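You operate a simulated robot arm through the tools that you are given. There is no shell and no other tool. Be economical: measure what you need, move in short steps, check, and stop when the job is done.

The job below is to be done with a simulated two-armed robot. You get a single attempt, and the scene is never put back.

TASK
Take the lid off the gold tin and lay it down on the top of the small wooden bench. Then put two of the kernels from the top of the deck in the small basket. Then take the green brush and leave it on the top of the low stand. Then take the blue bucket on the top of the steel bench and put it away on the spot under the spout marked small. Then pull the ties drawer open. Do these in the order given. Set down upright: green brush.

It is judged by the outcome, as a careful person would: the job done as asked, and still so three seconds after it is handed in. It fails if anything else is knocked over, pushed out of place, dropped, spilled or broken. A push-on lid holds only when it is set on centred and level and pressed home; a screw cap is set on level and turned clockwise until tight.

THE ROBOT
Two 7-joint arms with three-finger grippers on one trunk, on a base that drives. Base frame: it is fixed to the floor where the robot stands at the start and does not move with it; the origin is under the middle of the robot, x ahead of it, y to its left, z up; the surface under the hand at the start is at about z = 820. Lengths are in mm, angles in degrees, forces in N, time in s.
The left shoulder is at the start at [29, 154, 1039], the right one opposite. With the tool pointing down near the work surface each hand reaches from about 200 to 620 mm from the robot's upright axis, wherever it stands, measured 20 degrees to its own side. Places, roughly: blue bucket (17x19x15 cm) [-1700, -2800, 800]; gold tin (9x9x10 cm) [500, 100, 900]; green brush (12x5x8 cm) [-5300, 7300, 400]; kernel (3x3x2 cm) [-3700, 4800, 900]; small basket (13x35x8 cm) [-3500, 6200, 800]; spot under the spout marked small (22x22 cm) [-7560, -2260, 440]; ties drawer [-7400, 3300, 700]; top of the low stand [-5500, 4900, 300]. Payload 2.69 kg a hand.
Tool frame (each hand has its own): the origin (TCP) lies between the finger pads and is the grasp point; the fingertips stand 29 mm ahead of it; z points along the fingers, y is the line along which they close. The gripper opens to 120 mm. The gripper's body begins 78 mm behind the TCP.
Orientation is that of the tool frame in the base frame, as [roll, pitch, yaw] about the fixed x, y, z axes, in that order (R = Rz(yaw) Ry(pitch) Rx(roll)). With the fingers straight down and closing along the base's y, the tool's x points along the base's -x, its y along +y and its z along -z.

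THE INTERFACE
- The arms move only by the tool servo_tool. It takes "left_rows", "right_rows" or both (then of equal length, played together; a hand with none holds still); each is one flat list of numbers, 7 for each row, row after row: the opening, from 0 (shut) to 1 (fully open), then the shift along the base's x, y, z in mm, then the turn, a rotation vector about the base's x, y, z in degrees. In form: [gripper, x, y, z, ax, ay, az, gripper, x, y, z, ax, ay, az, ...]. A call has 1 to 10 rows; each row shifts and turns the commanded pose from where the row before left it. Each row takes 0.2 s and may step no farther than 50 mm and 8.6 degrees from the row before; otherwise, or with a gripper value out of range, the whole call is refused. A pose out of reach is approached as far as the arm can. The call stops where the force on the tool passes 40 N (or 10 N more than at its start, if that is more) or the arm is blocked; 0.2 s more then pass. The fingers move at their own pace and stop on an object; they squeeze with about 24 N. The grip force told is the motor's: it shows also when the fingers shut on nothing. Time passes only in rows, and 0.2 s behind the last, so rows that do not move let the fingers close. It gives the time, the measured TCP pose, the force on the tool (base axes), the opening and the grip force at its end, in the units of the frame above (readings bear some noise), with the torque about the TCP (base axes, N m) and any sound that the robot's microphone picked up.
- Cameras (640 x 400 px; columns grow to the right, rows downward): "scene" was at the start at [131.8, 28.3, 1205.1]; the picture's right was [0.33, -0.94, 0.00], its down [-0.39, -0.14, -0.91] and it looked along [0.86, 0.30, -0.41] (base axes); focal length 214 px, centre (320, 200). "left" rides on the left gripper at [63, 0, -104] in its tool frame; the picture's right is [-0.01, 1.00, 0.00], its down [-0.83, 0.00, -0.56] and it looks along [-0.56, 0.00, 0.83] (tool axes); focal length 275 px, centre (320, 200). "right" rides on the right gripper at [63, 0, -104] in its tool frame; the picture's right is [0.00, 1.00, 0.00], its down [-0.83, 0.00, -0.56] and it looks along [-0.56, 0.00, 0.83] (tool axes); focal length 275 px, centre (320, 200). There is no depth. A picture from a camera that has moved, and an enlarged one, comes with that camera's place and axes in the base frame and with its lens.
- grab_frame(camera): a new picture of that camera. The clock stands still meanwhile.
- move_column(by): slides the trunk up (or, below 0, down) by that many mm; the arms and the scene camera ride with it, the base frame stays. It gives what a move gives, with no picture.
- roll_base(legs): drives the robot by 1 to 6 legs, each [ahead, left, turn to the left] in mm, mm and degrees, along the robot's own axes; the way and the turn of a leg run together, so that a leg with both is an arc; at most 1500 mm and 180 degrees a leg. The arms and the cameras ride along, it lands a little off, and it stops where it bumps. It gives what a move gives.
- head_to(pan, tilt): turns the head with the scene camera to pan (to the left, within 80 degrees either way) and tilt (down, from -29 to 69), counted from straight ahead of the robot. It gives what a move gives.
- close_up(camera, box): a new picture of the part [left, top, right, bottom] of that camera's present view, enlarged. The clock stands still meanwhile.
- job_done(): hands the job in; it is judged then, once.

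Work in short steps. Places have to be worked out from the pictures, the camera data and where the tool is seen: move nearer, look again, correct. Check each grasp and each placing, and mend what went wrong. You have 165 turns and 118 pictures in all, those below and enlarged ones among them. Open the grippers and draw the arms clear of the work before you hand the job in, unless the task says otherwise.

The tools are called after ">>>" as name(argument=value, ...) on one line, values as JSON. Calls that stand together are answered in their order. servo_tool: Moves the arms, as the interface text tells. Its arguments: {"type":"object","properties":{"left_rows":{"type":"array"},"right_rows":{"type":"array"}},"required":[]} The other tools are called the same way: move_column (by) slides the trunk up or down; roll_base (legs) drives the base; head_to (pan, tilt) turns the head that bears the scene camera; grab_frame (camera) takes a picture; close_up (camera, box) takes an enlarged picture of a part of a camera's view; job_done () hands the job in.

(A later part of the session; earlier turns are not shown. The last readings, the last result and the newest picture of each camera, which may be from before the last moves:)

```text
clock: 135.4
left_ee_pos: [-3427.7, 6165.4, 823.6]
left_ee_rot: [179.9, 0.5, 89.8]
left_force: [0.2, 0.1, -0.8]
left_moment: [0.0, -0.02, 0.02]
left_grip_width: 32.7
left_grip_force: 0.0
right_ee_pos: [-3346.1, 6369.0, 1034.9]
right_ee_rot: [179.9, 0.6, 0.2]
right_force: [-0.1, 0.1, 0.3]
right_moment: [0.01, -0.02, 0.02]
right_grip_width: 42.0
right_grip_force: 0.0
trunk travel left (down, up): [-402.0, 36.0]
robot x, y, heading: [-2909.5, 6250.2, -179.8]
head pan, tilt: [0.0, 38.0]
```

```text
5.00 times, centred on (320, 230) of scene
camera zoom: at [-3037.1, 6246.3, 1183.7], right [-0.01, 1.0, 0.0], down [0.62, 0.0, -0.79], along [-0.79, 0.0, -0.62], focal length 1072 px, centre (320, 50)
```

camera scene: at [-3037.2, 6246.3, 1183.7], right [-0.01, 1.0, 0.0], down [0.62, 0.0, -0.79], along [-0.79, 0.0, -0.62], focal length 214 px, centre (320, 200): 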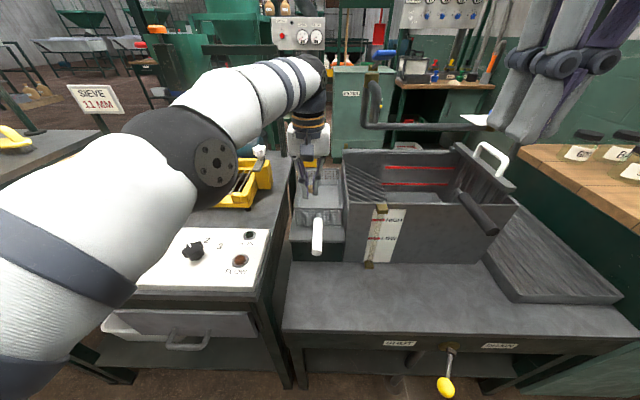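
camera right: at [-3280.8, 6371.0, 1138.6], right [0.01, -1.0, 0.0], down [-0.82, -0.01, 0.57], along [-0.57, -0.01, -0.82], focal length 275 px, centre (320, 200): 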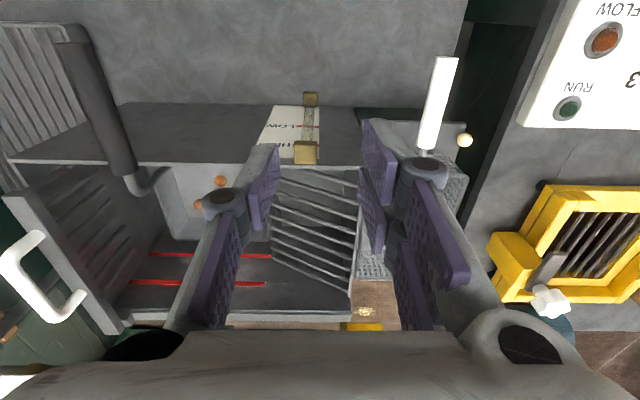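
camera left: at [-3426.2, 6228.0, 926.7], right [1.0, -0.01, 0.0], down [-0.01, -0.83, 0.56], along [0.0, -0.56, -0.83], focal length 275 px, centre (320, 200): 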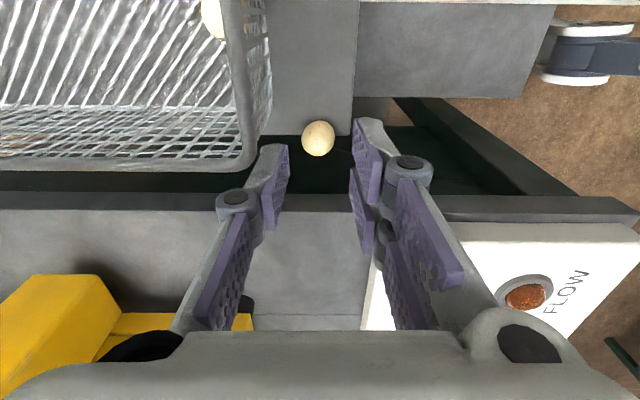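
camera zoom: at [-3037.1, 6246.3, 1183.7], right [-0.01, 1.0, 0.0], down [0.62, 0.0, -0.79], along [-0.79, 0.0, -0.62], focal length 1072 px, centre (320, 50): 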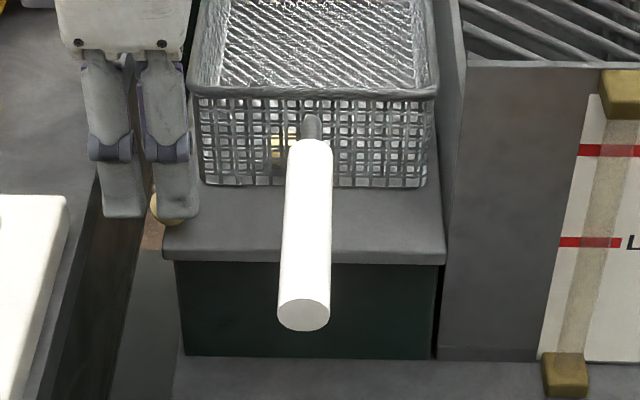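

Centred. I'll descend 30 mm and close.

>>> servo_tool(left_rows=[0.27, 0, 0, -15, 0, 0, 0, 0.27, 0, 1, -14, 0, 0, 0, 0, 0, 0, 0, 0, 0, 0, 0, 0, 0, 0, 0, 0, 0, 0, 0, 0, 0, 0, 0, 0])

>>> grab_frame(camera="left")

```text
clock: 136.6
left_ee_pos: [-3426.8, 6164.8, 795.2]
left_ee_rot: [180.0, 0.5, 89.9]
left_force: [-0.3, 0.0, 0.4]
left_moment: [-0.01, -0.01, 0.01]
left_grip_width: 10.9
left_grip_force: 24.2
right_ee_pos: [-3346.4, 6368.0, 1034.0]
right_ee_rot: [179.9, 0.7, 0.2]
right_force: [-0.1, -0.3, 0.7]
right_moment: [0.03, 0.0, -0.03]
right_grip_width: 41.7
right_grip_force: 0.1
trunk travel left (down, up): [-402.0, 36.0]
robot x, y, heading: [-2905.8, 6249.8, -179.7]
head pan, tilt: [0.0, 38.0]
```

```text
57 pictures are left
camera left: at [-3425.9, 6228.4, 897.9], right [1.0, -0.01, 0.0], down [-0.01, -0.83, 0.56], along [0.0, -0.56, -0.83], focal length 275 px, centre (320, 200)
```

left: 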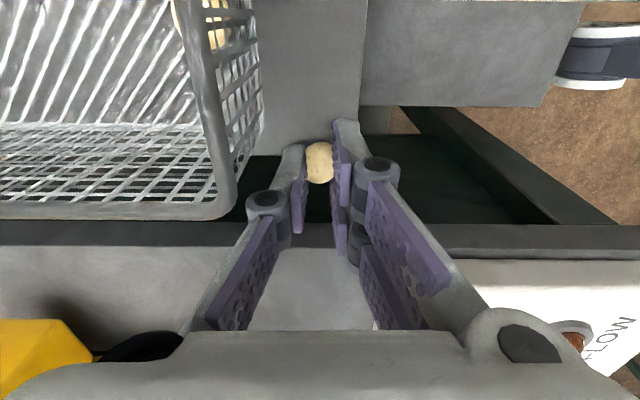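

It's held (10.9 mm). I'll lift it straight up and carry it over the basket, tilting the fingers forward for extra reach.

>>> servo_tool(left_rows=[0, 0, 0, 20, 0, 0, 0, 0, 0, 0, 35, 0, 0, 0, 0, 0, 0, 45, 0, 0, 0, 0, 0, 0, 45, 0, 0, 0, 0, -5, 20, 0, 0, 5, 0, 0, -10, 20, 0, 0, 5, 0, 0, -15, 20, 0, 0, 5, 0, 0, -15, 15, 0, 0, 5, 0, 0, -15, 0, -10, 0, 0, 0])

>>> grab_frame(camera="left")

>>> close_up(camera="scene", box=[260, 130, 380, 230])

```text
clock: 138.6
left_ee_pos: [-3486.3, 6241.6, 929.3]
left_ee_rot: [-160.0, 0.5, 90.1]
left_force: [-1.2, -0.1, -0.6]
left_moment: [0.01, -0.05, 0.02]
left_grip_width: 10.0
left_grip_force: 24.4
right_ee_pos: [-3346.5, 6368.7, 1033.4]
right_ee_rot: [179.9, 0.6, 0.2]
right_force: [-0.3, -0.4, 0.1]
right_moment: [-0.02, 0.01, -0.03]
right_grip_width: 41.8
right_grip_force: 0.1
trunk travel left (down, up): [-402.0, 36.0]
robot x, y, heading: [-2907.4, 6247.0, -179.6]
head pan, tilt: [0.0, 38.0]
```

```text
56 pictures are left
camera left: at [-3450.3, 6305.7, 1025.8], right [0.94, -0.01, -0.34], down [0.19, -0.83, 0.53], along [-0.29, -0.56, -0.78], focal length 275 px, centre (320, 200)
```

left: 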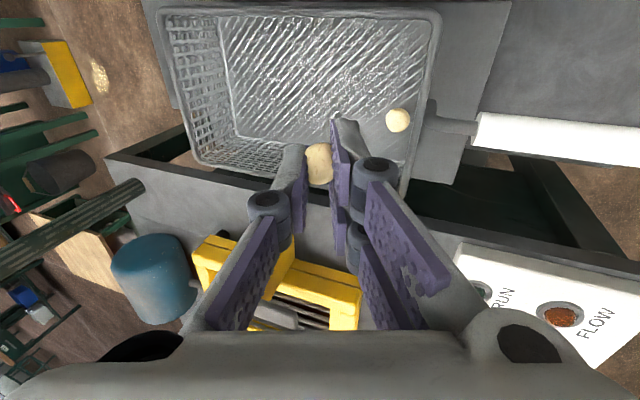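

```text
4.00 times, centred on (320, 180) of scene
camera zoom: at [-3037.4, 6246.3, 1183.6], right [-0.01, 1.0, 0.0], down [0.62, 0.0, -0.79], along [-0.79, 0.0, -0.62], focal length 858 px, centre (320, 280)
```

zoom: 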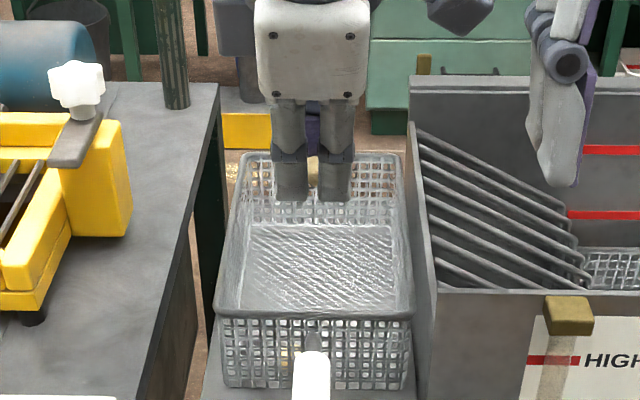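

The kernel is over the middle of the basket. I'll lower 60 mm and release.

>>> servo_tool(left_rows=[0, 0, 0, -30, 0, 0, 0, 0, 0, 0, -32, 0, 0, 0, 0, 0, 0, 0, 0, 0, 0, 0.3, 0, 0, 0, 0, 0, 0, 0.3, 0, 0, 0, 0, 0, 0, 0.3, 0, 0, 30, 0, 0, 0, 0.3, 5, 0, 45, 0, -5, 0])

>>> grab_frame(camera="left")

```text
clock: 140.2
left_ee_pos: [-3481.2, 6240.3, 943.6]
left_ee_rot: [-165.1, 0.5, 89.9]
left_force: [-0.7, -0.5, 0.2]
left_moment: [0.05, -0.01, 0.01]
left_grip_width: 35.9
left_grip_force: 0.1
right_ee_pos: [-3346.0, 6368.4, 1034.9]
right_ee_rot: [179.9, 0.6, 0.2]
right_force: [-0.2, -0.7, 0.4]
right_moment: [0.0, -0.02, -0.04]
right_grip_width: 41.9
right_grip_force: 0.0
trunk travel left (down, up): [-402.0, 36.0]
robot x, y, heading: [-2909.0, 6248.1, -179.7]
head pan, tilt: [0.0, 38.0]
```

```text
54 pictures are left
camera left: at [-3453.1, 6305.2, 1043.0], right [0.97, -0.01, -0.26], down [0.14, -0.83, 0.55], along [-0.22, -0.56, -0.8], focal length 275 px, centre (320, 200)
```

left: 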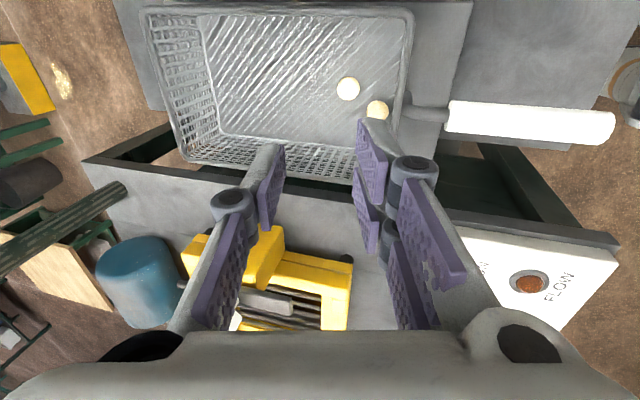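

Both kernels lie in the basket. I'll withdraw the left hand and return it to its normal orientation.

>>> servo_tool(left_rows=[0.3, 10, 0, 40, 0, -7.5, 0, 0.3, 15, 0, 40, 0, -7.5, 0, 0.3, 20, -25, 6, 0, 0, -8.5, 0.3, 20, -25, 6, 0, 0, -8.5, 0.3, 20, -25, 6, 0, 0, -8.5, 0.3, 20, -25, 6, 0, 0, -8.5, 0.3, 20, -25, 6, 0, 0, -8.5, 0.3, 20, -25, 6, 0, 0, -8.5, 0.3, 20, 0, 6, 0, 0, -8.5, 0.3, 20, 0, 6, 0, 0, -8.5], right_rows=[0.3, 0, 0, 10, 0, 0, 0, 0.3, 0, 0, 10, 0, 0, 0, 0.3, 0, 0, 10, 0, 0, 0, 0.3, 0, 0, 10, 0, 0, 0, 0.3, 10, 0, 10, 0, 0, 0, 0.3, 10, 0, 10, 0, 0, 0, 0.3, 10, 0, 10, 0, 0, 0, 0.3, 10, 0, 10, 0, 0, 0, 0.3, 10, 0, 10, 0, 0, 0, 0.3, 10, 0, 10, 0, 0, 0])

>>> servo_tool(left_rows=[0.3, 0, 0, 0, 0, 0, -8.5, 0.3, 0, 0, 0, 0, 0, -8.5, 0.3, 0, 0, 0, 0, 0, -5, 0.3, 0, 0, 0, 0, 0, 0])

>>> head_to(pan=-55, tilt=12)

>>> grab_frame(camera="scene")

```text
clock: 142.4
left_ee_pos: [-3265.3, 6077.3, 1060.7]
left_ee_rot: [180.0, 0.6, 21.8]
left_force: [-0.9, -0.3, -0.5]
left_moment: [0.0, 0.02, 0.0]
left_grip_width: 36.0
left_grip_force: 0.1
left hand out of reach, approached as far as the arm can: row 1, 2
right_ee_pos: [-3282.4, 6365.6, 1134.9]
right_ee_rot: [179.8, 0.7, 0.2]
right_force: [0.7, -0.4, 0.5]
right_moment: [0.03, 0.01, -0.04]
right_grip_width: 36.0
right_grip_force: 0.2
trunk travel left (down, up): [-402.0, 36.0]
robot x, y, heading: [-2908.5, 6250.6, -179.9]
head pan, tilt: [0.0, 38.0]
```

```text
clock: 143.4
left_ee_pos: [-3264.7, 6077.2, 1061.7]
left_ee_rot: [179.9, 0.5, -0.2]
left_force: [-0.2, -1.0, -0.9]
left_moment: [-0.03, 0.01, -0.04]
left_grip_width: 36.0
left_grip_force: 0.2
right_ee_pos: [-3282.9, 6366.3, 1134.3]
right_ee_rot: [179.9, 0.6, 0.2]
right_force: [-0.1, 0.9, 0.1]
right_moment: [0.0, -0.06, 0.02]
right_grip_width: 36.4
right_grip_force: 0.0
trunk travel left (down, up): [-402.0, 36.0]
robot x, y, heading: [-2905.8, 6254.0, -179.5]
head pan, tilt: [0.0, 38.0]
```

```text
clock: 144.6
left_ee_pos: [-3264.6, 6077.9, 1061.2]
left_ee_rot: [179.9, 0.5, 0.0]
left_force: [0.7, -0.6, 1.1]
left_moment: [-0.01, -0.04, 0.01]
left_grip_width: 35.9
left_grip_force: 0.0
right_ee_pos: [-3284.0, 6365.9, 1134.9]
right_ee_rot: [179.9, 0.7, 0.2]
right_force: [1.4, -1.0, -0.9]
right_moment: [-0.01, 0.01, 0.02]
right_grip_width: 36.0
right_grip_force: 0.1
trunk travel left (down, up): [-402.0, 36.0]
robot x, y, heading: [-2908.9, 6249.3, -179.8]
head pan, tilt: [-55.0, 12.0]
```

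```text
53 pictures are left
camera scene: at [-3004.4, 6322.8, 1225.2], right [0.82, 0.58, 0.0], down [0.12, -0.17, -0.98], along [-0.57, 0.8, -0.21], focal length 214 px, centre (320, 200)
```

scene: 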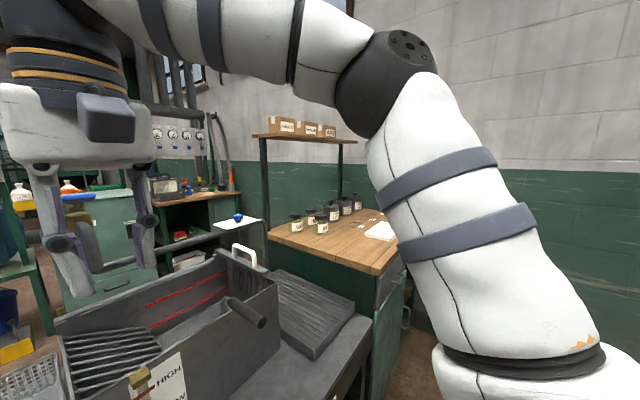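

Next is the brush at about [-5300, 7300, 400], which I can reach from the west aisle (x≈-4480). I'll back off, strafe south past the deck, and cross west along y≈3900.

>>> roll_base(legs=[[-370, 0, 0], [0, 1200, 0], [0, 1150, 0]])

>>> roll_base(legs=[[1000, 0, 0], [950, 0, 0]])

>>> head_to(pan=-60, tilt=15)

>>> grab_frame(camera="scene")

>>> head_to(pan=-5, tilt=18)

>>> grab_frame(camera="scene")

```text
clock: 164.9
left_ee_pos: [-2931.9, 3734.1, 1060.7]
left_ee_rot: [179.9, 0.5, -2.9]
left_force: [0.0, 0.0, 0.0]
left_moment: [0.0, 0.02, 0.02]
left_grip_width: 36.0
left_grip_force: 0.0
right_ee_pos: [-2937.0, 4023.1, 1134.8]
right_ee_rot: [179.9, 0.7, -2.5]
right_force: [-1.1, -0.5, 0.6]
right_moment: [-0.02, 0.0, -0.02]
right_grip_width: 35.9
right_grip_force: 0.0
trunk travel left (down, up): [-402.0, 36.0]
robot x, y, heading: [-2564.9, 3889.0, 177.6]
head pan, tilt: [-55.0, 12.0]
```

```text
clock: 174.7
left_ee_pos: [-4895.1, 3810.3, 1061.7]
left_ee_rot: [179.9, 0.5, -2.7]
left_force: [0.4, -0.1, 0.1]
left_moment: [-0.01, 0.0, -0.02]
left_grip_width: 36.2
left_grip_force: 0.1
right_ee_pos: [-4900.9, 4096.9, 1133.7]
right_ee_rot: [-180.0, 0.7, -2.2]
right_force: [-1.7, 0.0, -0.4]
right_moment: [-0.02, -0.01, 0.0]
right_grip_width: 35.8
right_grip_force: 0.1
trunk travel left (down, up): [-402.0, 36.0]
robot x, y, heading: [-4529.2, 3967.9, 177.8]
head pan, tilt: [-55.0, 12.0]
```

```text
clock: 175.4
left_ee_pos: [-4895.4, 3808.4, 1060.8]
left_ee_rot: [179.9, 0.6, -2.6]
left_force: [0.0, -0.1, -0.2]
left_moment: [0.02, -0.01, 0.03]
left_grip_width: 36.2
left_grip_force: 0.1
right_ee_pos: [-4902.5, 4098.0, 1134.6]
right_ee_rot: [179.9, 0.8, -2.3]
right_force: [-0.3, -0.2, -0.3]
right_moment: [-0.02, -0.03, 0.02]
right_grip_width: 36.2
right_grip_force: 0.1
trunk travel left (down, up): [-402.0, 36.0]
robot x, y, heading: [-4531.4, 3962.8, 178.0]
head pan, tilt: [-60.0, 15.0]
```

```text
52 pictures are left
camera scene: at [-4617.4, 4047.3, 1220.4], right [0.88, 0.47, 0.0], down [0.12, -0.23, -0.97], along [-0.45, 0.85, -0.26], focal length 214 px, centre (320, 200)
```

scene: 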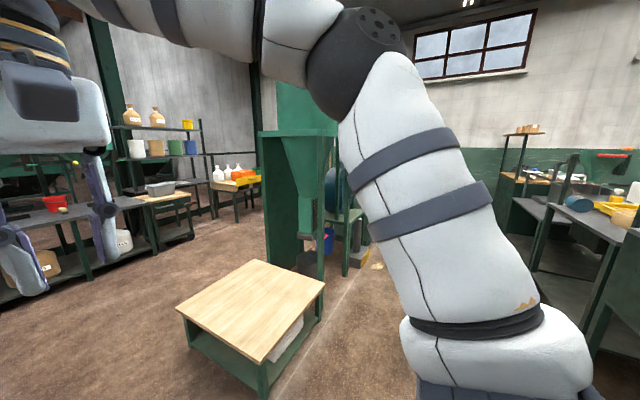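

```text
clock: 176.6
left_ee_pos: [-4895.9, 3809.5, 1060.6]
left_ee_rot: [179.9, 0.5, -2.6]
left_force: [-0.3, -1.2, 0.0]
left_moment: [-0.01, -0.01, 0.03]
left_grip_width: 36.2
left_grip_force: 0.1
right_ee_pos: [-4902.3, 4098.0, 1134.2]
right_ee_rot: [179.8, 0.6, -2.3]
right_force: [0.7, -0.3, 0.7]
right_moment: [0.0, -0.01, -0.01]
right_grip_width: 36.2
right_grip_force: 0.0
trunk travel left (down, up): [-402.0, 36.0]
robot x, y, heading: [-4530.6, 3964.8, 177.6]
head pan, tilt: [-5.0, 18.0]
```

```text
51 pictures are left
camera scene: at [-4666.3, 3976.5, 1215.5], right [0.13, 0.99, 0.0], down [0.31, -0.04, -0.95], along [-0.94, 0.12, -0.31], focal length 214 px, centre (320, 200)
```

scene: 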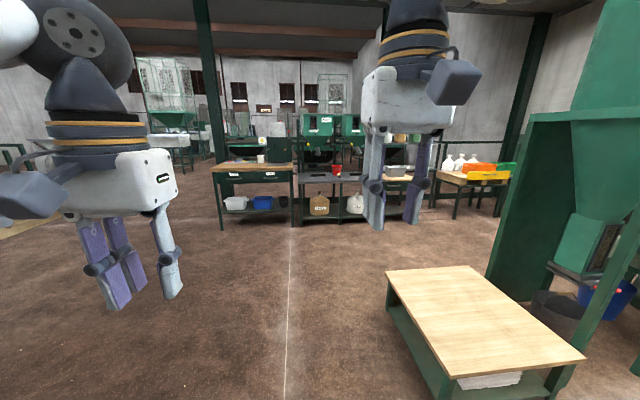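

The low stand's wooden top spans about x -5780..-5140, y 4510..5085. Now I'll strafe north up the west aisle to find the brush.

>>> roll_base(legs=[[0, 0, 2], [0, -1200, 0], [0, -1200, 0]])

>>> head_to(pan=-35, tilt=22)

>>> grab_frame(camera="scene")

```text
clock: 195.3
left_ee_pos: [-4904.1, 6153.1, 1061.9]
left_ee_rot: [179.9, 0.5, 1.6]
left_force: [-0.2, -0.8, -0.6]
left_moment: [-0.01, -0.01, -0.02]
left_grip_width: 36.0
left_grip_force: 0.1
right_ee_pos: [-4932.6, 6441.7, 1134.6]
right_ee_rot: [179.9, 0.6, 2.0]
right_force: [-0.2, -0.2, 0.2]
right_moment: [0.02, 0.0, -0.02]
right_grip_width: 36.0
right_grip_force: 0.0
trunk travel left (down, up): [-402.0, 36.0]
robot x, y, heading: [-4550.0, 6338.1, -177.9]
head pan, tilt: [-5.0, 18.0]
```

```text
clock: 196.2
left_ee_pos: [-4903.8, 6153.1, 1059.6]
left_ee_rot: [180.0, 0.5, 1.8]
left_force: [-0.2, -0.6, 0.0]
left_moment: [0.01, -0.02, -0.03]
left_grip_width: 36.0
left_grip_force: 0.0
right_ee_pos: [-4931.4, 6441.2, 1134.2]
right_ee_rot: [179.9, 0.7, 2.0]
right_force: [-0.3, -0.6, -0.4]
right_moment: [0.02, 0.03, -0.02]
right_grip_width: 36.3
right_grip_force: 0.1
trunk travel left (down, up): [-402.0, 36.0]
robot x, y, heading: [-4552.3, 6336.6, -177.8]
head pan, tilt: [-35.0, 22.0]
```

```text
50 pictures are left
camera scene: at [-4673.0, 6382.2, 1209.0], right [0.54, 0.84, 0.0], down [0.31, -0.2, -0.93], along [-0.78, 0.5, -0.37], focal length 214 px, centre (320, 200)
```

scene: 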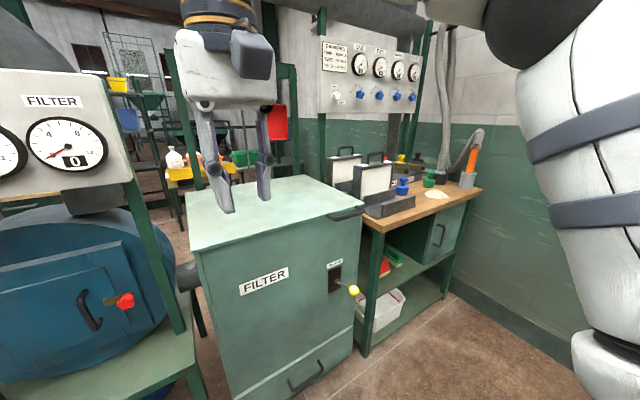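

>>> close_up(camera="scene", box=[350, 200, 470, 300])

```text
4.00 times, centred on (410, 250) of scene
camera zoom: at [-4673.0, 6382.2, 1209.0], right [0.54, 0.84, 0.0], down [0.31, -0.2, -0.93], along [-0.78, 0.5, -0.37], focal length 858 px, centre (-40, 0)
```

zoom: 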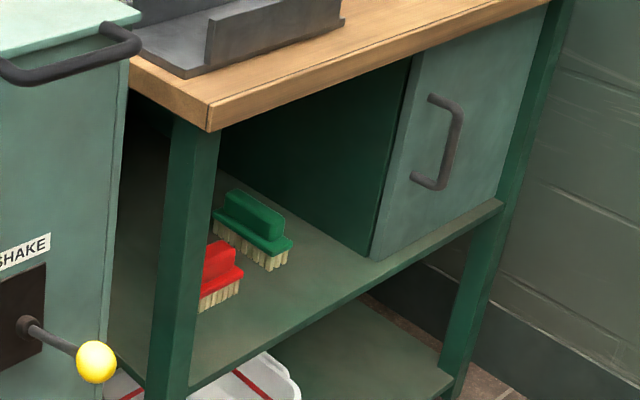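

The green brush is on the bench's shelf at about [-5330, 7325, 410], with its long axis along x and the red brush ~120 mm to its left (y≈7205). I'll tuck the hands back, strafe right to line up the right arm, then lower the trunk.

>>> servo_tool(left_rows=[0.5, 30, 0, 10, 0, 0, 0, 0.5, 30, 0, 10, 0, 0, 0, 0.5, 30, 0, 10, 0, 0, 0, 0.5, 15, 0, 10, 0, 0, 0], right_rows=[0.7, 30, 20, 0, 0, 0, 0, 0.7, 30, 20, 0, 0, 0, 0, 0.7, 30, 20, 0, 0, 0, 0, 0.7, 15, 10, 0, 0, 0, 0])

>>> roll_base(legs=[[0, 0, -2], [60, -870, 0]])

>>> move_column(by=-330)

>>> head_to(pan=-5, tilt=25)

>>> grab_frame(camera="scene")

```text
clock: 197.2
left_ee_pos: [-4796.9, 6154.0, 1103.3]
left_ee_rot: [179.9, 0.5, 1.6]
left_force: [0.5, -0.4, -0.8]
left_moment: [0.01, 0.01, 0.0]
left_grip_width: 60.1
left_grip_force: 0.3
right_ee_pos: [-4825.6, 6511.3, 1135.7]
right_ee_rot: [179.9, 0.7, 2.0]
right_force: [-0.7, -0.3, 0.2]
right_moment: [0.05, 0.0, -0.01]
right_grip_width: 84.1
right_grip_force: 0.0
trunk travel left (down, up): [-402.0, 36.0]
robot x, y, heading: [-4555.5, 6336.9, -177.9]
head pan, tilt: [-35.0, 22.0]
```

```text
clock: 204.8
left_ee_pos: [-4861.5, 7056.6, 1103.2]
left_ee_rot: [-180.0, 0.5, -1.1]
left_force: [0.1, 0.3, 1.4]
left_moment: [0.0, -0.01, 0.04]
left_grip_width: 60.2
left_grip_force: 0.1
right_ee_pos: [-4870.3, 7413.9, 1134.9]
right_ee_rot: [179.9, 0.7, -0.7]
right_force: [0.1, 0.2, -0.2]
right_moment: [-0.01, -0.01, 0.01]
right_grip_width: 84.0
right_grip_force: 0.2
trunk travel left (down, up): [-402.0, 36.0]
robot x, y, heading: [-4604.4, 7225.9, 179.2]
head pan, tilt: [-35.0, 22.0]
```

```text
clock: 208.1
left_ee_pos: [-4895.0, 7056.3, 744.4]
left_ee_rot: [-180.0, -5.7, -1.1]
left_force: [-0.6, 0.2, -0.6]
left_moment: [0.0, 0.01, 0.04]
left_grip_width: 60.2
left_grip_force: 0.1
right_ee_pos: [-4958.5, 7415.5, 712.9]
right_ee_rot: [179.8, -19.7, -0.8]
right_force: [0.7, -0.8, 0.3]
right_moment: [-0.03, 0.0, 0.03]
right_grip_width: 84.1
right_grip_force: 0.0
trunk travel left (down, up): [-72.0, 366.0]
robot x, y, heading: [-4608.1, 7227.0, 179.3]
head pan, tilt: [-35.0, 22.0]
```

```text
clock: 209.0
left_ee_pos: [-4895.6, 7057.2, 743.4]
left_ee_rot: [-179.8, -5.6, -1.1]
left_force: [0.3, -0.9, -0.6]
left_moment: [0.02, -0.01, -0.02]
left_grip_width: 60.0
left_grip_force: 0.2
right_ee_pos: [-4958.7, 7415.2, 713.2]
right_ee_rot: [179.8, -19.6, -0.8]
right_force: [-0.9, -0.1, 0.1]
right_moment: [0.02, 0.01, -0.02]
right_grip_width: 84.1
right_grip_force: 0.1
trunk travel left (down, up): [-72.0, 366.0]
robot x, y, heading: [-4607.3, 7227.2, 179.1]
head pan, tilt: [-5.0, 25.0]
```

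```text
48 pictures are left
camera scene: at [-4864.4, 7235.6, 841.7], right [0.1, 0.99, 0.0], down [0.42, -0.04, -0.91], along [-0.9, 0.09, -0.42], focal length 214 px, centre (320, 200)
```

scene: 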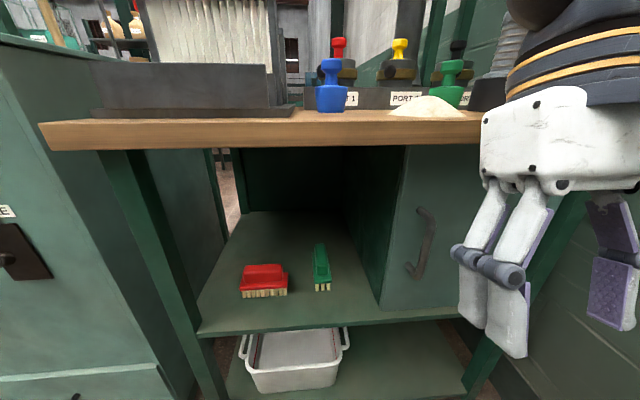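

With the trunk lowered I see the brush clearly at x -5290..-5395, y≈7286, the shelf at z≈362, with the red brush 60 mm to its left. I'll bring the right hand in front, tilted 45° forward-down.

>>> servo_tool(right_rows=[0.7, -27, -16, -30, 0, 8.1, 0, 0.7, -27, -16, -30, 0, 8.1, 0, 0.7, -27, -16, -30, 0, 8.1, 0, 0.7, -27, -16, -30, 0, 8.1, 0, 0.7, -27, -16, -30, 0, 8.1, 0, 0.7, -27, -16, -30, 0, 8.1, 0, 0.7, -27, -16, -30, 0, 8.1, 0, 0.7, -27, -16, -30, 0, 8.1, 0])

>>> grab_frame(camera="right")

>>> grab_frame(camera="scene")

```text
clock: 210.8
left_ee_pos: [-4895.1, 7055.9, 743.4]
left_ee_rot: [-179.9, -5.7, -1.1]
left_force: [0.4, 0.1, 0.1]
left_moment: [0.0, 0.02, 0.02]
left_grip_width: 60.2
left_grip_force: 0.0
right_ee_pos: [-5176.9, 7285.2, 471.7]
right_ee_rot: [178.7, 45.0, -1.1]
right_force: [0.8, 0.3, -0.3]
right_moment: [0.01, 0.01, -0.02]
right_grip_width: 83.9
right_grip_force: 0.2
trunk travel left (down, up): [-72.0, 366.0]
robot x, y, heading: [-4610.6, 7226.0, 179.2]
head pan, tilt: [-5.0, 25.0]
```

```text
47 pictures are left
camera right: at [-5057.9, 7284.7, 500.2], right [0.0, -1.0, 0.01], down [-0.19, 0.01, 0.98], along [-0.98, 0.0, -0.19], focal length 275 px, centre (320, 200)
```

right: 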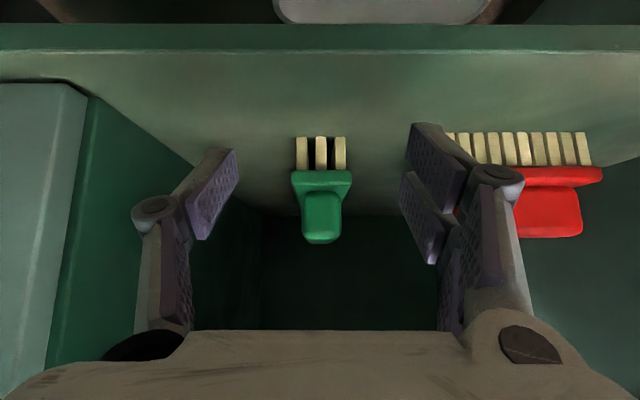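

```text
46 pictures are left
camera scene: at [-4864.5, 7235.6, 841.7], right [0.1, 1.0, 0.0], down [0.42, -0.04, -0.91], along [-0.9, 0.09, -0.42], focal length 214 px, centre (320, 200)
```

scene: 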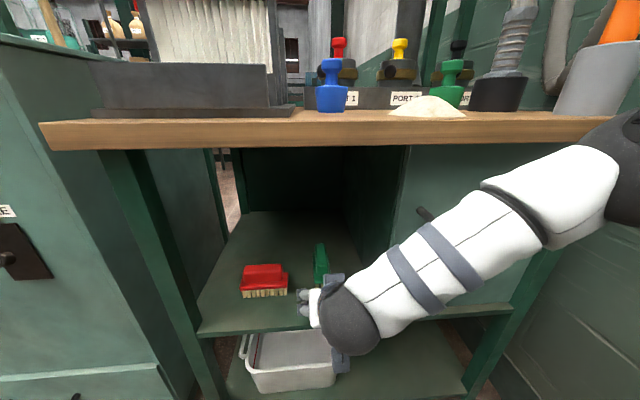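

Triangulating gives the shelf at z≈414, the brush front at x≈-5248, and the door handle at x≈-5148, which the bent elbow could hit. I'll back the base off 100 mm and shift left so that the arm reaches straighter, then extend the hand to the front of the brush.

>>> roll_base(legs=[[-100, 70, 0.8]])

>>> servo_tool(right_rows=[0.6, -20, 14, -2, 0, 0, 0, 0.6, -20, 14, -2, 0, 0, 0, 0.6, -20, 14, -2, 0, 0, 0, 0.6, -20, 14, -2, 0, 0, 0, 0.6, -20, 14, -2, 0, 0, 0])

>>> grab_frame(camera="scene")

>>> grab_frame(camera="right")

```text
clock: 212.1
left_ee_pos: [-4795.6, 6982.9, 743.6]
left_ee_rot: [-179.9, -5.8, -0.2]
left_force: [0.5, 0.2, 0.2]
left_moment: [0.01, -0.05, -0.04]
left_grip_width: 60.3
left_grip_force: 0.0
right_ee_pos: [-5078.9, 7206.9, 470.0]
right_ee_rot: [178.8, 45.1, -0.3]
right_force: [-0.1, 0.4, 0.0]
right_moment: [-0.02, 0.02, 0.01]
right_grip_width: 84.0
right_grip_force: 0.0
trunk travel left (down, up): [-72.0, 366.0]
robot x, y, heading: [-4511.7, 7154.4, -179.9]
head pan, tilt: [-5.0, 25.0]
```

```text
clock: 213.2
left_ee_pos: [-4794.8, 6981.6, 744.3]
left_ee_rot: [-179.8, -5.7, -0.3]
left_force: [0.1, -0.6, 0.0]
left_moment: [0.0, -0.01, -0.01]
left_grip_width: 59.9
left_grip_force: 0.1
right_ee_pos: [-5182.0, 7278.2, 461.8]
right_ee_rot: [178.7, 45.1, -0.4]
right_force: [0.2, -0.3, -0.2]
right_moment: [0.03, 0.0, -0.03]
right_grip_width: 72.0
right_grip_force: 0.0
trunk travel left (down, up): [-72.0, 366.0]
robot x, y, heading: [-4508.3, 7163.0, -180.1]
head pan, tilt: [-5.0, 25.0]
```

```text
45 pictures are left
camera scene: at [-4767.1, 7161.1, 841.7], right [0.09, 1.0, 0.0], down [0.42, -0.04, -0.91], along [-0.9, 0.08, -0.42], focal length 214 px, centre (320, 200)
```

scene: 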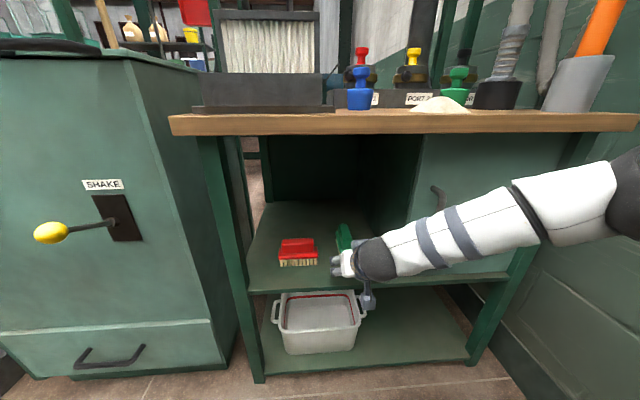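

```text
44 pictures are left
camera right: at [-5062.3, 7278.8, 490.5], right [0.01, -1.0, 0.01], down [-0.19, 0.01, 0.98], along [-0.98, -0.02, -0.19], focal length 275 px, centre (320, 200)
```

right: 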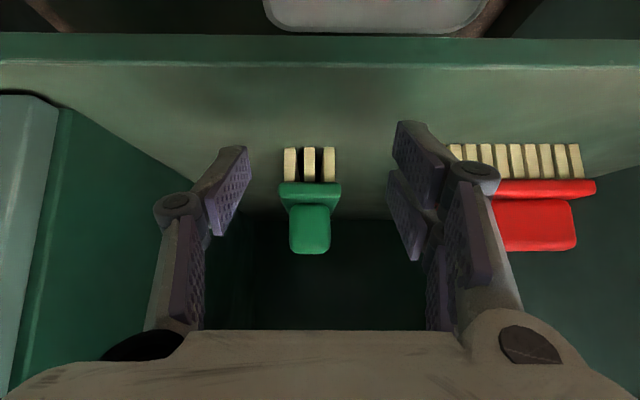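

The forearm now clears the handle as the arm straightens. The brush is centred at y≈7283. I'll advance to x≈-5285 at z≈460 and check.

>>> servo_tool(right_rows=[0.6, -25, 2, 0, 0, 0, 0, 0.6, -25, 2, 0, 0, 0, 0, 0.6, -25, 1, 0, 0, 0, 0, 0.6, -26, 0, -2, 0, 0, 0, 0.6, 0, 0, 0, 0, 0, 0])

>>> grab_frame(camera="right")

>>> close_up(camera="scene", box=[300, 150, 560, 310])

```text
clock: 214.4
left_ee_pos: [-4795.4, 6982.2, 743.9]
left_ee_rot: [-179.8, -5.7, -0.3]
left_force: [-0.7, -0.1, 0.3]
left_moment: [-0.01, -0.01, 0.04]
left_grip_width: 59.7
left_grip_force: 0.1
right_ee_pos: [-5281.9, 7282.6, 457.5]
right_ee_rot: [178.6, 45.0, -0.3]
right_force: [0.6, 0.0, -0.7]
right_moment: [-0.01, 0.01, 0.0]
right_grip_width: 72.0
right_grip_force: 0.2
trunk travel left (down, up): [-72.0, 366.0]
robot x, y, heading: [-4510.9, 7157.8, -179.9]
head pan, tilt: [-5.0, 25.0]
```

```text
43 pictures are left
camera right: at [-5163.4, 7283.1, 487.4], right [0.01, -1.0, 0.01], down [-0.19, 0.01, 0.98], along [-0.98, -0.02, -0.19], focal length 275 px, centre (320, 200)
```

right: 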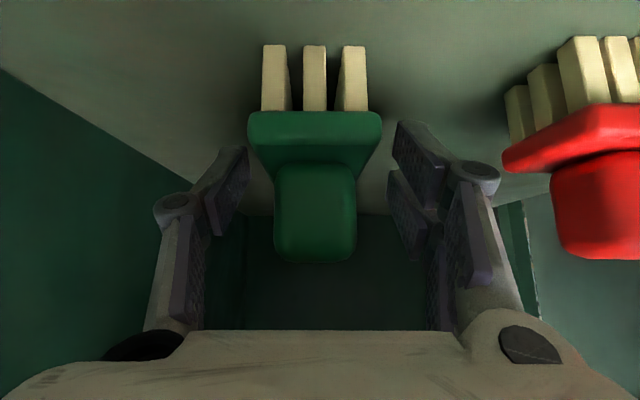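

```text
2.46 times, centred on (430, 230) of scene
camera zoom: at [-4767.1, 7161.1, 841.7], right [0.09, 1.0, 0.0], down [0.42, -0.04, -0.91], along [-0.9, 0.08, -0.42], focal length 528 px, centre (49, 126)
```

zoom: 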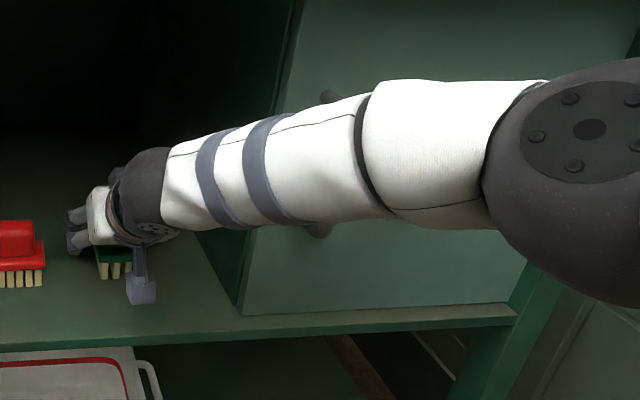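

The fingers straddle the front third of the brush. I'll advance 12 mm and close.

>>> servo_tool(right_rows=[0.6, -12, 0, 0, 0, 0, 0, 0, 0, 0, 0, 0, 0, 0, 0, 0, 0, 0, 0, 0, 0, 0, 0, 0, 0, 0, 0, 0, 0, 0, 0, 0, 0, 0, 0])

>>> grab_frame(camera="right")

```text
clock: 215.7
left_ee_pos: [-4795.9, 6981.5, 744.3]
left_ee_rot: [-179.9, -5.6, -0.3]
left_force: [0.8, 0.1, -0.1]
left_moment: [-0.01, 0.01, 0.0]
left_grip_width: 60.0
left_grip_force: 0.0
right_ee_pos: [-5293.7, 7282.1, 457.9]
right_ee_rot: [178.8, 45.1, -0.3]
right_force: [-1.3, 0.6, 0.8]
right_moment: [-0.06, 0.03, -0.02]
right_grip_width: 43.4
right_grip_force: 24.3
trunk travel left (down, up): [-72.0, 366.0]
robot x, y, heading: [-4513.9, 7157.3, -179.9]
head pan, tilt: [-5.0, 25.0]
```

```text
41 pictures are left
camera right: at [-5174.7, 7282.9, 488.2], right [0.01, -1.0, 0.01], down [-0.19, 0.01, 0.98], along [-0.98, -0.02, -0.19], focal length 275 px, centre (320, 200)
```

right: 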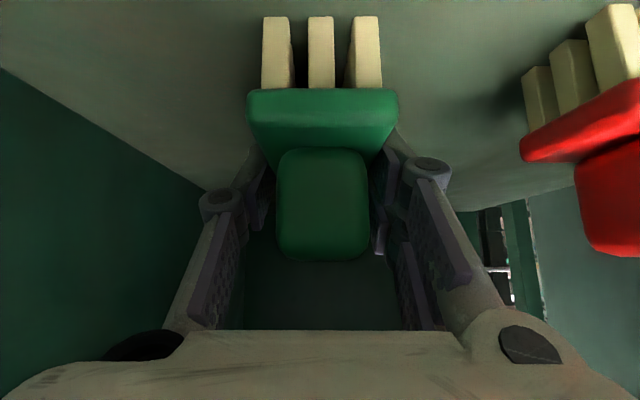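

It's gripped (43.4 mm). I'll lift 25 mm and draw straight back out.

>>> servo_tool(right_rows=[0, 0, 0, 12, 0, 0, 0, 0, 0, 0, 15, 0, 0, 0, 0, 20, 0, 5, 0, 0, 0, 0, 30, 0, 5, 0, 0, 0, 0, 30, -5, 5, 0, 0, 0, 0, 30, -8, 5, 0, 0, 0, 0, 30, -10, 5, 0, 0, 0, 0, 30, -10, 5, 0, 0, 0, 0, 30, -10, 5, 0, 0, 0])

>>> grab_frame(camera="right")

```text
clock: 217.7
left_ee_pos: [-4795.3, 6982.8, 744.6]
left_ee_rot: [-179.9, -5.5, -0.2]
left_force: [0.0, 0.3, -0.3]
left_moment: [0.02, 0.02, -0.05]
left_grip_width: 60.3
left_grip_force: 0.2
right_ee_pos: [-5173.2, 7239.1, 458.3]
right_ee_rot: [176.3, 47.0, -1.7]
right_force: [-3.0, 1.8, 6.9]
right_moment: [0.19, 0.06, 0.02]
right_grip_width: 43.9
right_grip_force: 24.1
right hand out of reach, approached as far as the arm can: row 5, 6, 7, 8, 9
trunk travel left (down, up): [-72.0, 366.0]
robot x, y, heading: [-4509.7, 7157.0, -179.9]
head pan, tilt: [-5.0, 25.0]
```

```text
40 pictures are left
camera right: at [-5053.3, 7241.0, 484.0], right [0.02, -1.0, 0.04], down [-0.16, 0.04, 0.99], along [-0.99, -0.03, -0.16], focal length 275 px, centre (320, 200)
```

right: 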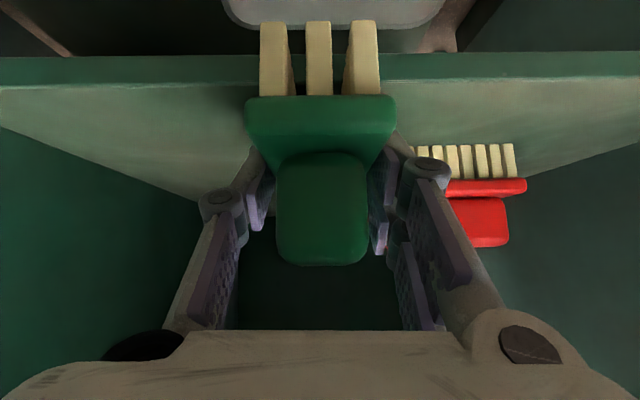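

The arm hit a limit on retracting and sagged so that the brush lightly rests on the shelf. I'll lift, then back the base out.

>>> servo_tool(right_rows=[0, -10, 0, 15, 0, 0, 0, 0, -10, 0, 15, 0, 0, 0, 0, 0, 0, 0, 0, 0, 0])

```text
clock: 218.4
left_ee_pos: [-4795.8, 6982.1, 744.5]
left_ee_rot: [-179.9, -5.7, -0.2]
left_force: [-0.3, 0.1, 0.6]
left_moment: [-0.01, -0.06, 0.01]
left_grip_width: 60.1
left_grip_force: 0.0
right_ee_pos: [-5182.0, 7240.4, 491.3]
right_ee_rot: [178.7, 45.1, -0.4]
right_force: [1.0, 0.5, -2.3]
right_moment: [0.0, -0.01, 0.02]
right_grip_width: 43.5
right_grip_force: 23.9
trunk travel left (down, up): [-72.0, 366.0]
robot x, y, heading: [-4509.8, 7158.2, -179.7]
head pan, tilt: [-5.0, 25.0]
```

It's lifted clear. I'll back off 250 mm, then strafe south past the filter lever (ball near [-5075, 6775, 661]).

>>> roll_base(legs=[[-250, 0, 0], [0, 900, 0]])

>>> roll_base(legs=[[60, 800, 0], [0, 740, 0]])

>>> head_to(pan=-5, tilt=35)

>>> grab_frame(camera="scene")

```text
clock: 227.4
left_ee_pos: [-4560.6, 6061.5, 743.9]
left_ee_rot: [-180.0, -5.7, -1.9]
left_force: [-0.5, -0.5, 0.0]
left_moment: [-0.01, 0.03, 0.0]
left_grip_width: 60.0
left_grip_force: 0.0
right_ee_pos: [-4940.8, 6329.0, 491.7]
right_ee_rot: [178.8, 45.0, -1.9]
right_force: [-0.1, 0.1, -0.8]
right_moment: [0.0, -0.01, -0.01]
right_grip_width: 43.5
right_grip_force: 24.1
trunk travel left (down, up): [-72.0, 366.0]
robot x, y, heading: [-4272.8, 6224.7, 178.4]
head pan, tilt: [-5.0, 25.0]
```

```text
clock: 239.6
left_ee_pos: [-4636.1, 4521.7, 744.4]
left_ee_rot: [-179.9, -5.7, -0.3]
left_force: [0.0, -0.2, 0.2]
left_moment: [0.02, -0.02, -0.03]
left_grip_width: 59.9
left_grip_force: 0.0
right_ee_pos: [-5022.8, 4778.6, 490.9]
right_ee_rot: [178.7, 45.0, -0.3]
right_force: [-0.6, -0.1, -1.0]
right_moment: [0.0, -0.02, 0.0]
right_grip_width: 43.1
right_grip_force: 23.9
trunk travel left (down, up): [-72.0, 366.0]
robot x, y, heading: [-4349.5, 4691.1, -179.9]
head pan, tilt: [-5.0, 25.0]
```

```text
clock: 240.3
left_ee_pos: [-4635.9, 4520.7, 744.7]
left_ee_rot: [-179.9, -5.6, -0.3]
left_force: [0.4, -0.3, 0.0]
left_moment: [-0.02, -0.01, 0.01]
left_grip_width: 60.2
left_grip_force: 0.0
right_ee_pos: [-5023.4, 4777.9, 491.0]
right_ee_rot: [178.7, 45.2, -0.5]
right_force: [-0.1, 0.0, -0.9]
right_moment: [0.01, -0.01, 0.0]
right_grip_width: 43.3
right_grip_force: 24.9
trunk travel left (down, up): [-72.0, 366.0]
robot x, y, heading: [-4349.7, 4696.7, -180.0]
head pan, tilt: [-5.0, 35.0]
```

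```text
39 pictures are left
camera scene: at [-4603.0, 4699.0, 826.0], right [0.09, 1.0, 0.0], down [0.57, -0.05, -0.82], along [-0.82, 0.07, -0.57], focal length 214 px, centre (320, 200)
```

scene: 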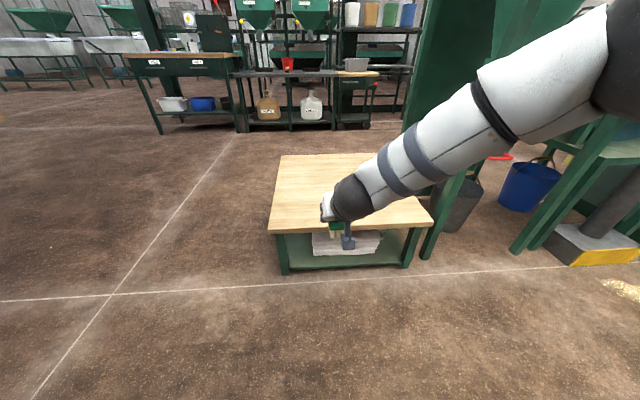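

The stand's top is at z≈271, its near edge at x≈-5198, and it spans y≈4557..5199. I'll drive ahead 300 mm (and 60 left to stay clear of the green machine), bringing the brush over the stand.

>>> roll_base(legs=[[300, 60, 0]])

>>> servo_tool(right_rows=[0, -4, 0, -35, 0, 0, 0, 0, -4, 0, -35, 0, 0, 0, 0, 0, 0, -35, 0, 0, 0, 0, 0, 0, -20, 0, 0, 0, 0, 0, 0, 0, 0, 0, 0])

>>> grab_frame(camera="right")

>>> grab_frame(camera="scene")

```text
clock: 242.3
left_ee_pos: [-4936.0, 4459.4, 743.6]
left_ee_rot: [-179.9, -5.7, -0.3]
left_force: [-0.4, 0.1, -0.6]
left_moment: [-0.01, 0.01, -0.01]
left_grip_width: 59.9
left_grip_force: 0.1
right_ee_pos: [-5322.0, 4716.1, 490.9]
right_ee_rot: [178.7, 45.0, -0.1]
right_force: [0.0, -0.1, -1.9]
right_moment: [0.0, -0.04, 0.02]
right_grip_width: 43.5
right_grip_force: 24.2
trunk travel left (down, up): [-72.0, 366.0]
robot x, y, heading: [-4648.8, 4633.8, -179.9]
head pan, tilt: [-5.0, 35.0]
```

```text
clock: 243.6
left_ee_pos: [-4934.2, 4458.3, 743.1]
left_ee_rot: [-179.8, -5.7, -0.2]
left_force: [0.3, -0.4, 0.0]
left_moment: [0.02, 0.01, 0.02]
left_grip_width: 59.9
left_grip_force: 0.0
right_ee_pos: [-5331.0, 4716.1, 365.6]
right_ee_rot: [178.7, 45.1, -0.2]
right_force: [0.2, 0.0, -0.7]
right_moment: [0.01, -0.01, -0.02]
right_grip_width: 43.4
right_grip_force: 24.0
trunk travel left (down, up): [-72.0, 366.0]
robot x, y, heading: [-4648.6, 4633.8, -179.9]
head pan, tilt: [-5.0, 35.0]
```

```text
38 pictures are left
camera right: at [-5211.8, 4717.1, 394.3], right [0.02, -1.0, 0.01], down [-0.19, 0.01, 0.98], along [-0.98, -0.02, -0.19], focal length 275 px, centre (320, 200)
```

right: 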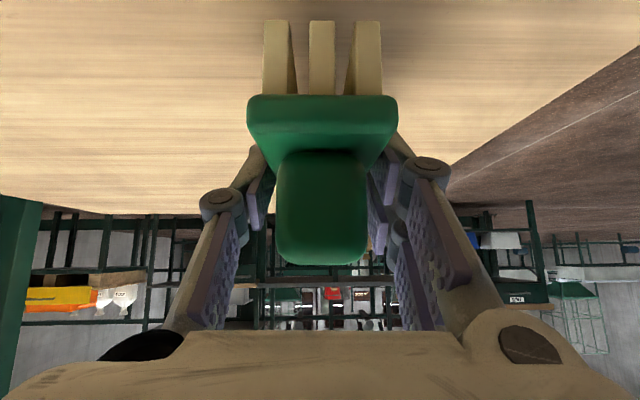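

```text
37 pictures are left
camera scene: at [-4902.7, 4638.0, 825.9], right [0.08, 1.0, 0.0], down [0.57, -0.05, -0.82], along [-0.82, 0.07, -0.57], focal length 214 px, centre (320, 200)
```

scene: 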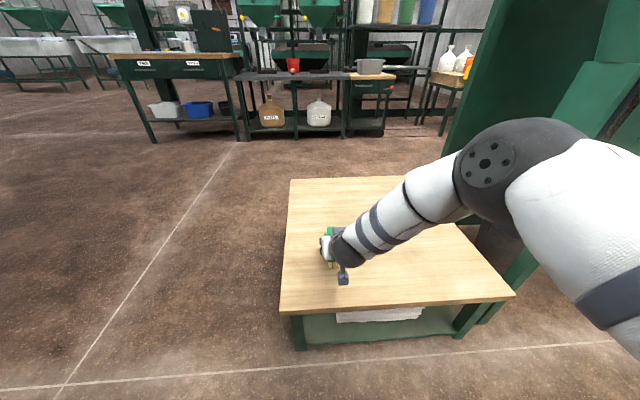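

The brush is level above the stand and well inside its edges. I'll lower it to contact.

>>> servo_tool(right_rows=[0, 0, 0, -15, 0, 0, 0, 0, 0, 0, -12, 0, 0, 0, 0, 0, 0, -5, 0, 0, 0, 0, 0, 0, -4, 0, 0, 0, 0, 0, 0, -3, 0, 0, 0, 0, 0, 0, -3, 0, 0, 0, 0, 0, 0, 0, 0, 0, 0])

```text
clock: 244.7
left_ee_pos: [-4934.0, 4459.5, 744.5]
left_ee_rot: [-179.9, -5.5, -0.3]
left_force: [-0.8, 1.1, 0.3]
left_moment: [0.01, 0.01, -0.03]
left_grip_width: 60.1
left_grip_force: 0.1
right_ee_pos: [-5333.6, 4714.6, 334.2]
right_ee_rot: [178.6, 45.9, -0.3]
right_force: [4.0, -0.8, 18.7]
right_moment: [-0.31, -0.45, 0.08]
right_grip_width: 43.2
right_grip_force: 24.1
trunk travel left (down, up): [-72.0, 366.0]
robot x, y, heading: [-4647.5, 4635.8, -179.9]
head pan, tilt: [-5.0, 35.0]
stopped in row 5 (right hand): the force on the tool passed its limit at 44 N (the readings are from after the stop); the commanded pose is now the measured one
```

It's touching the stand. I'll ease off, open, and retract back and up along the tool axis.

>>> servo_tool(right_rows=[0, 0, 0, 1, 0, 0, 0, 0.45, 0, 0, 0, 0, 0, 0, 0.6, 0, 0, 0, 0, 0, 0, 0.6, 0, 0, 0, 0, 0, 0, 0.6, 15, 0, 15, 0, 0, 0, 0.6, 25, 0, 25, 0, 0, 0, 0.6, 20, 0, 30, 0, 0, 0, 0.6, 15, 0, 35, 0, 0, 0, 0.6, 0, 0, 40, 0, 0, 0])

>>> grab_frame(camera="right")

```text
clock: 246.7
left_ee_pos: [-4935.1, 4458.7, 744.3]
left_ee_rot: [-179.9, -5.6, -0.4]
left_force: [-0.1, 1.0, 0.0]
left_moment: [0.02, -0.01, 0.04]
left_grip_width: 60.0
left_grip_force: 0.0
right_ee_pos: [-5258.8, 4714.3, 476.7]
right_ee_rot: [178.7, 45.5, -0.2]
right_force: [-0.1, -1.1, -0.5]
right_moment: [-0.01, 0.01, -0.02]
right_grip_width: 72.1
right_grip_force: 0.1
trunk travel left (down, up): [-72.0, 366.0]
robot x, y, heading: [-4646.2, 4635.6, -180.0]
head pan, tilt: [-5.0, 35.0]
```

```text
36 pictures are left
camera right: at [-5139.8, 4715.7, 504.9], right [0.02, -1.0, 0.01], down [-0.19, 0.01, 0.98], along [-0.98, -0.02, -0.19], focal length 275 px, centre (320, 200)
```

right: 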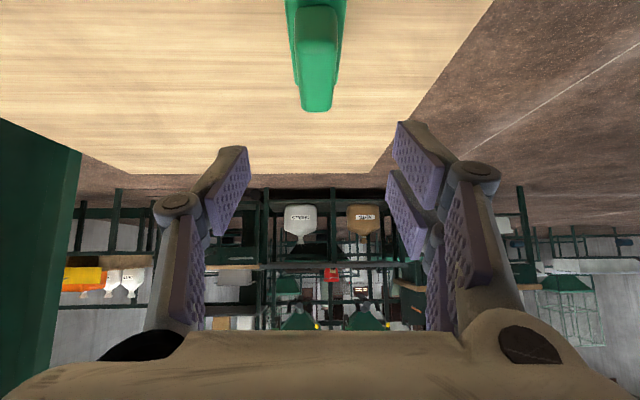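

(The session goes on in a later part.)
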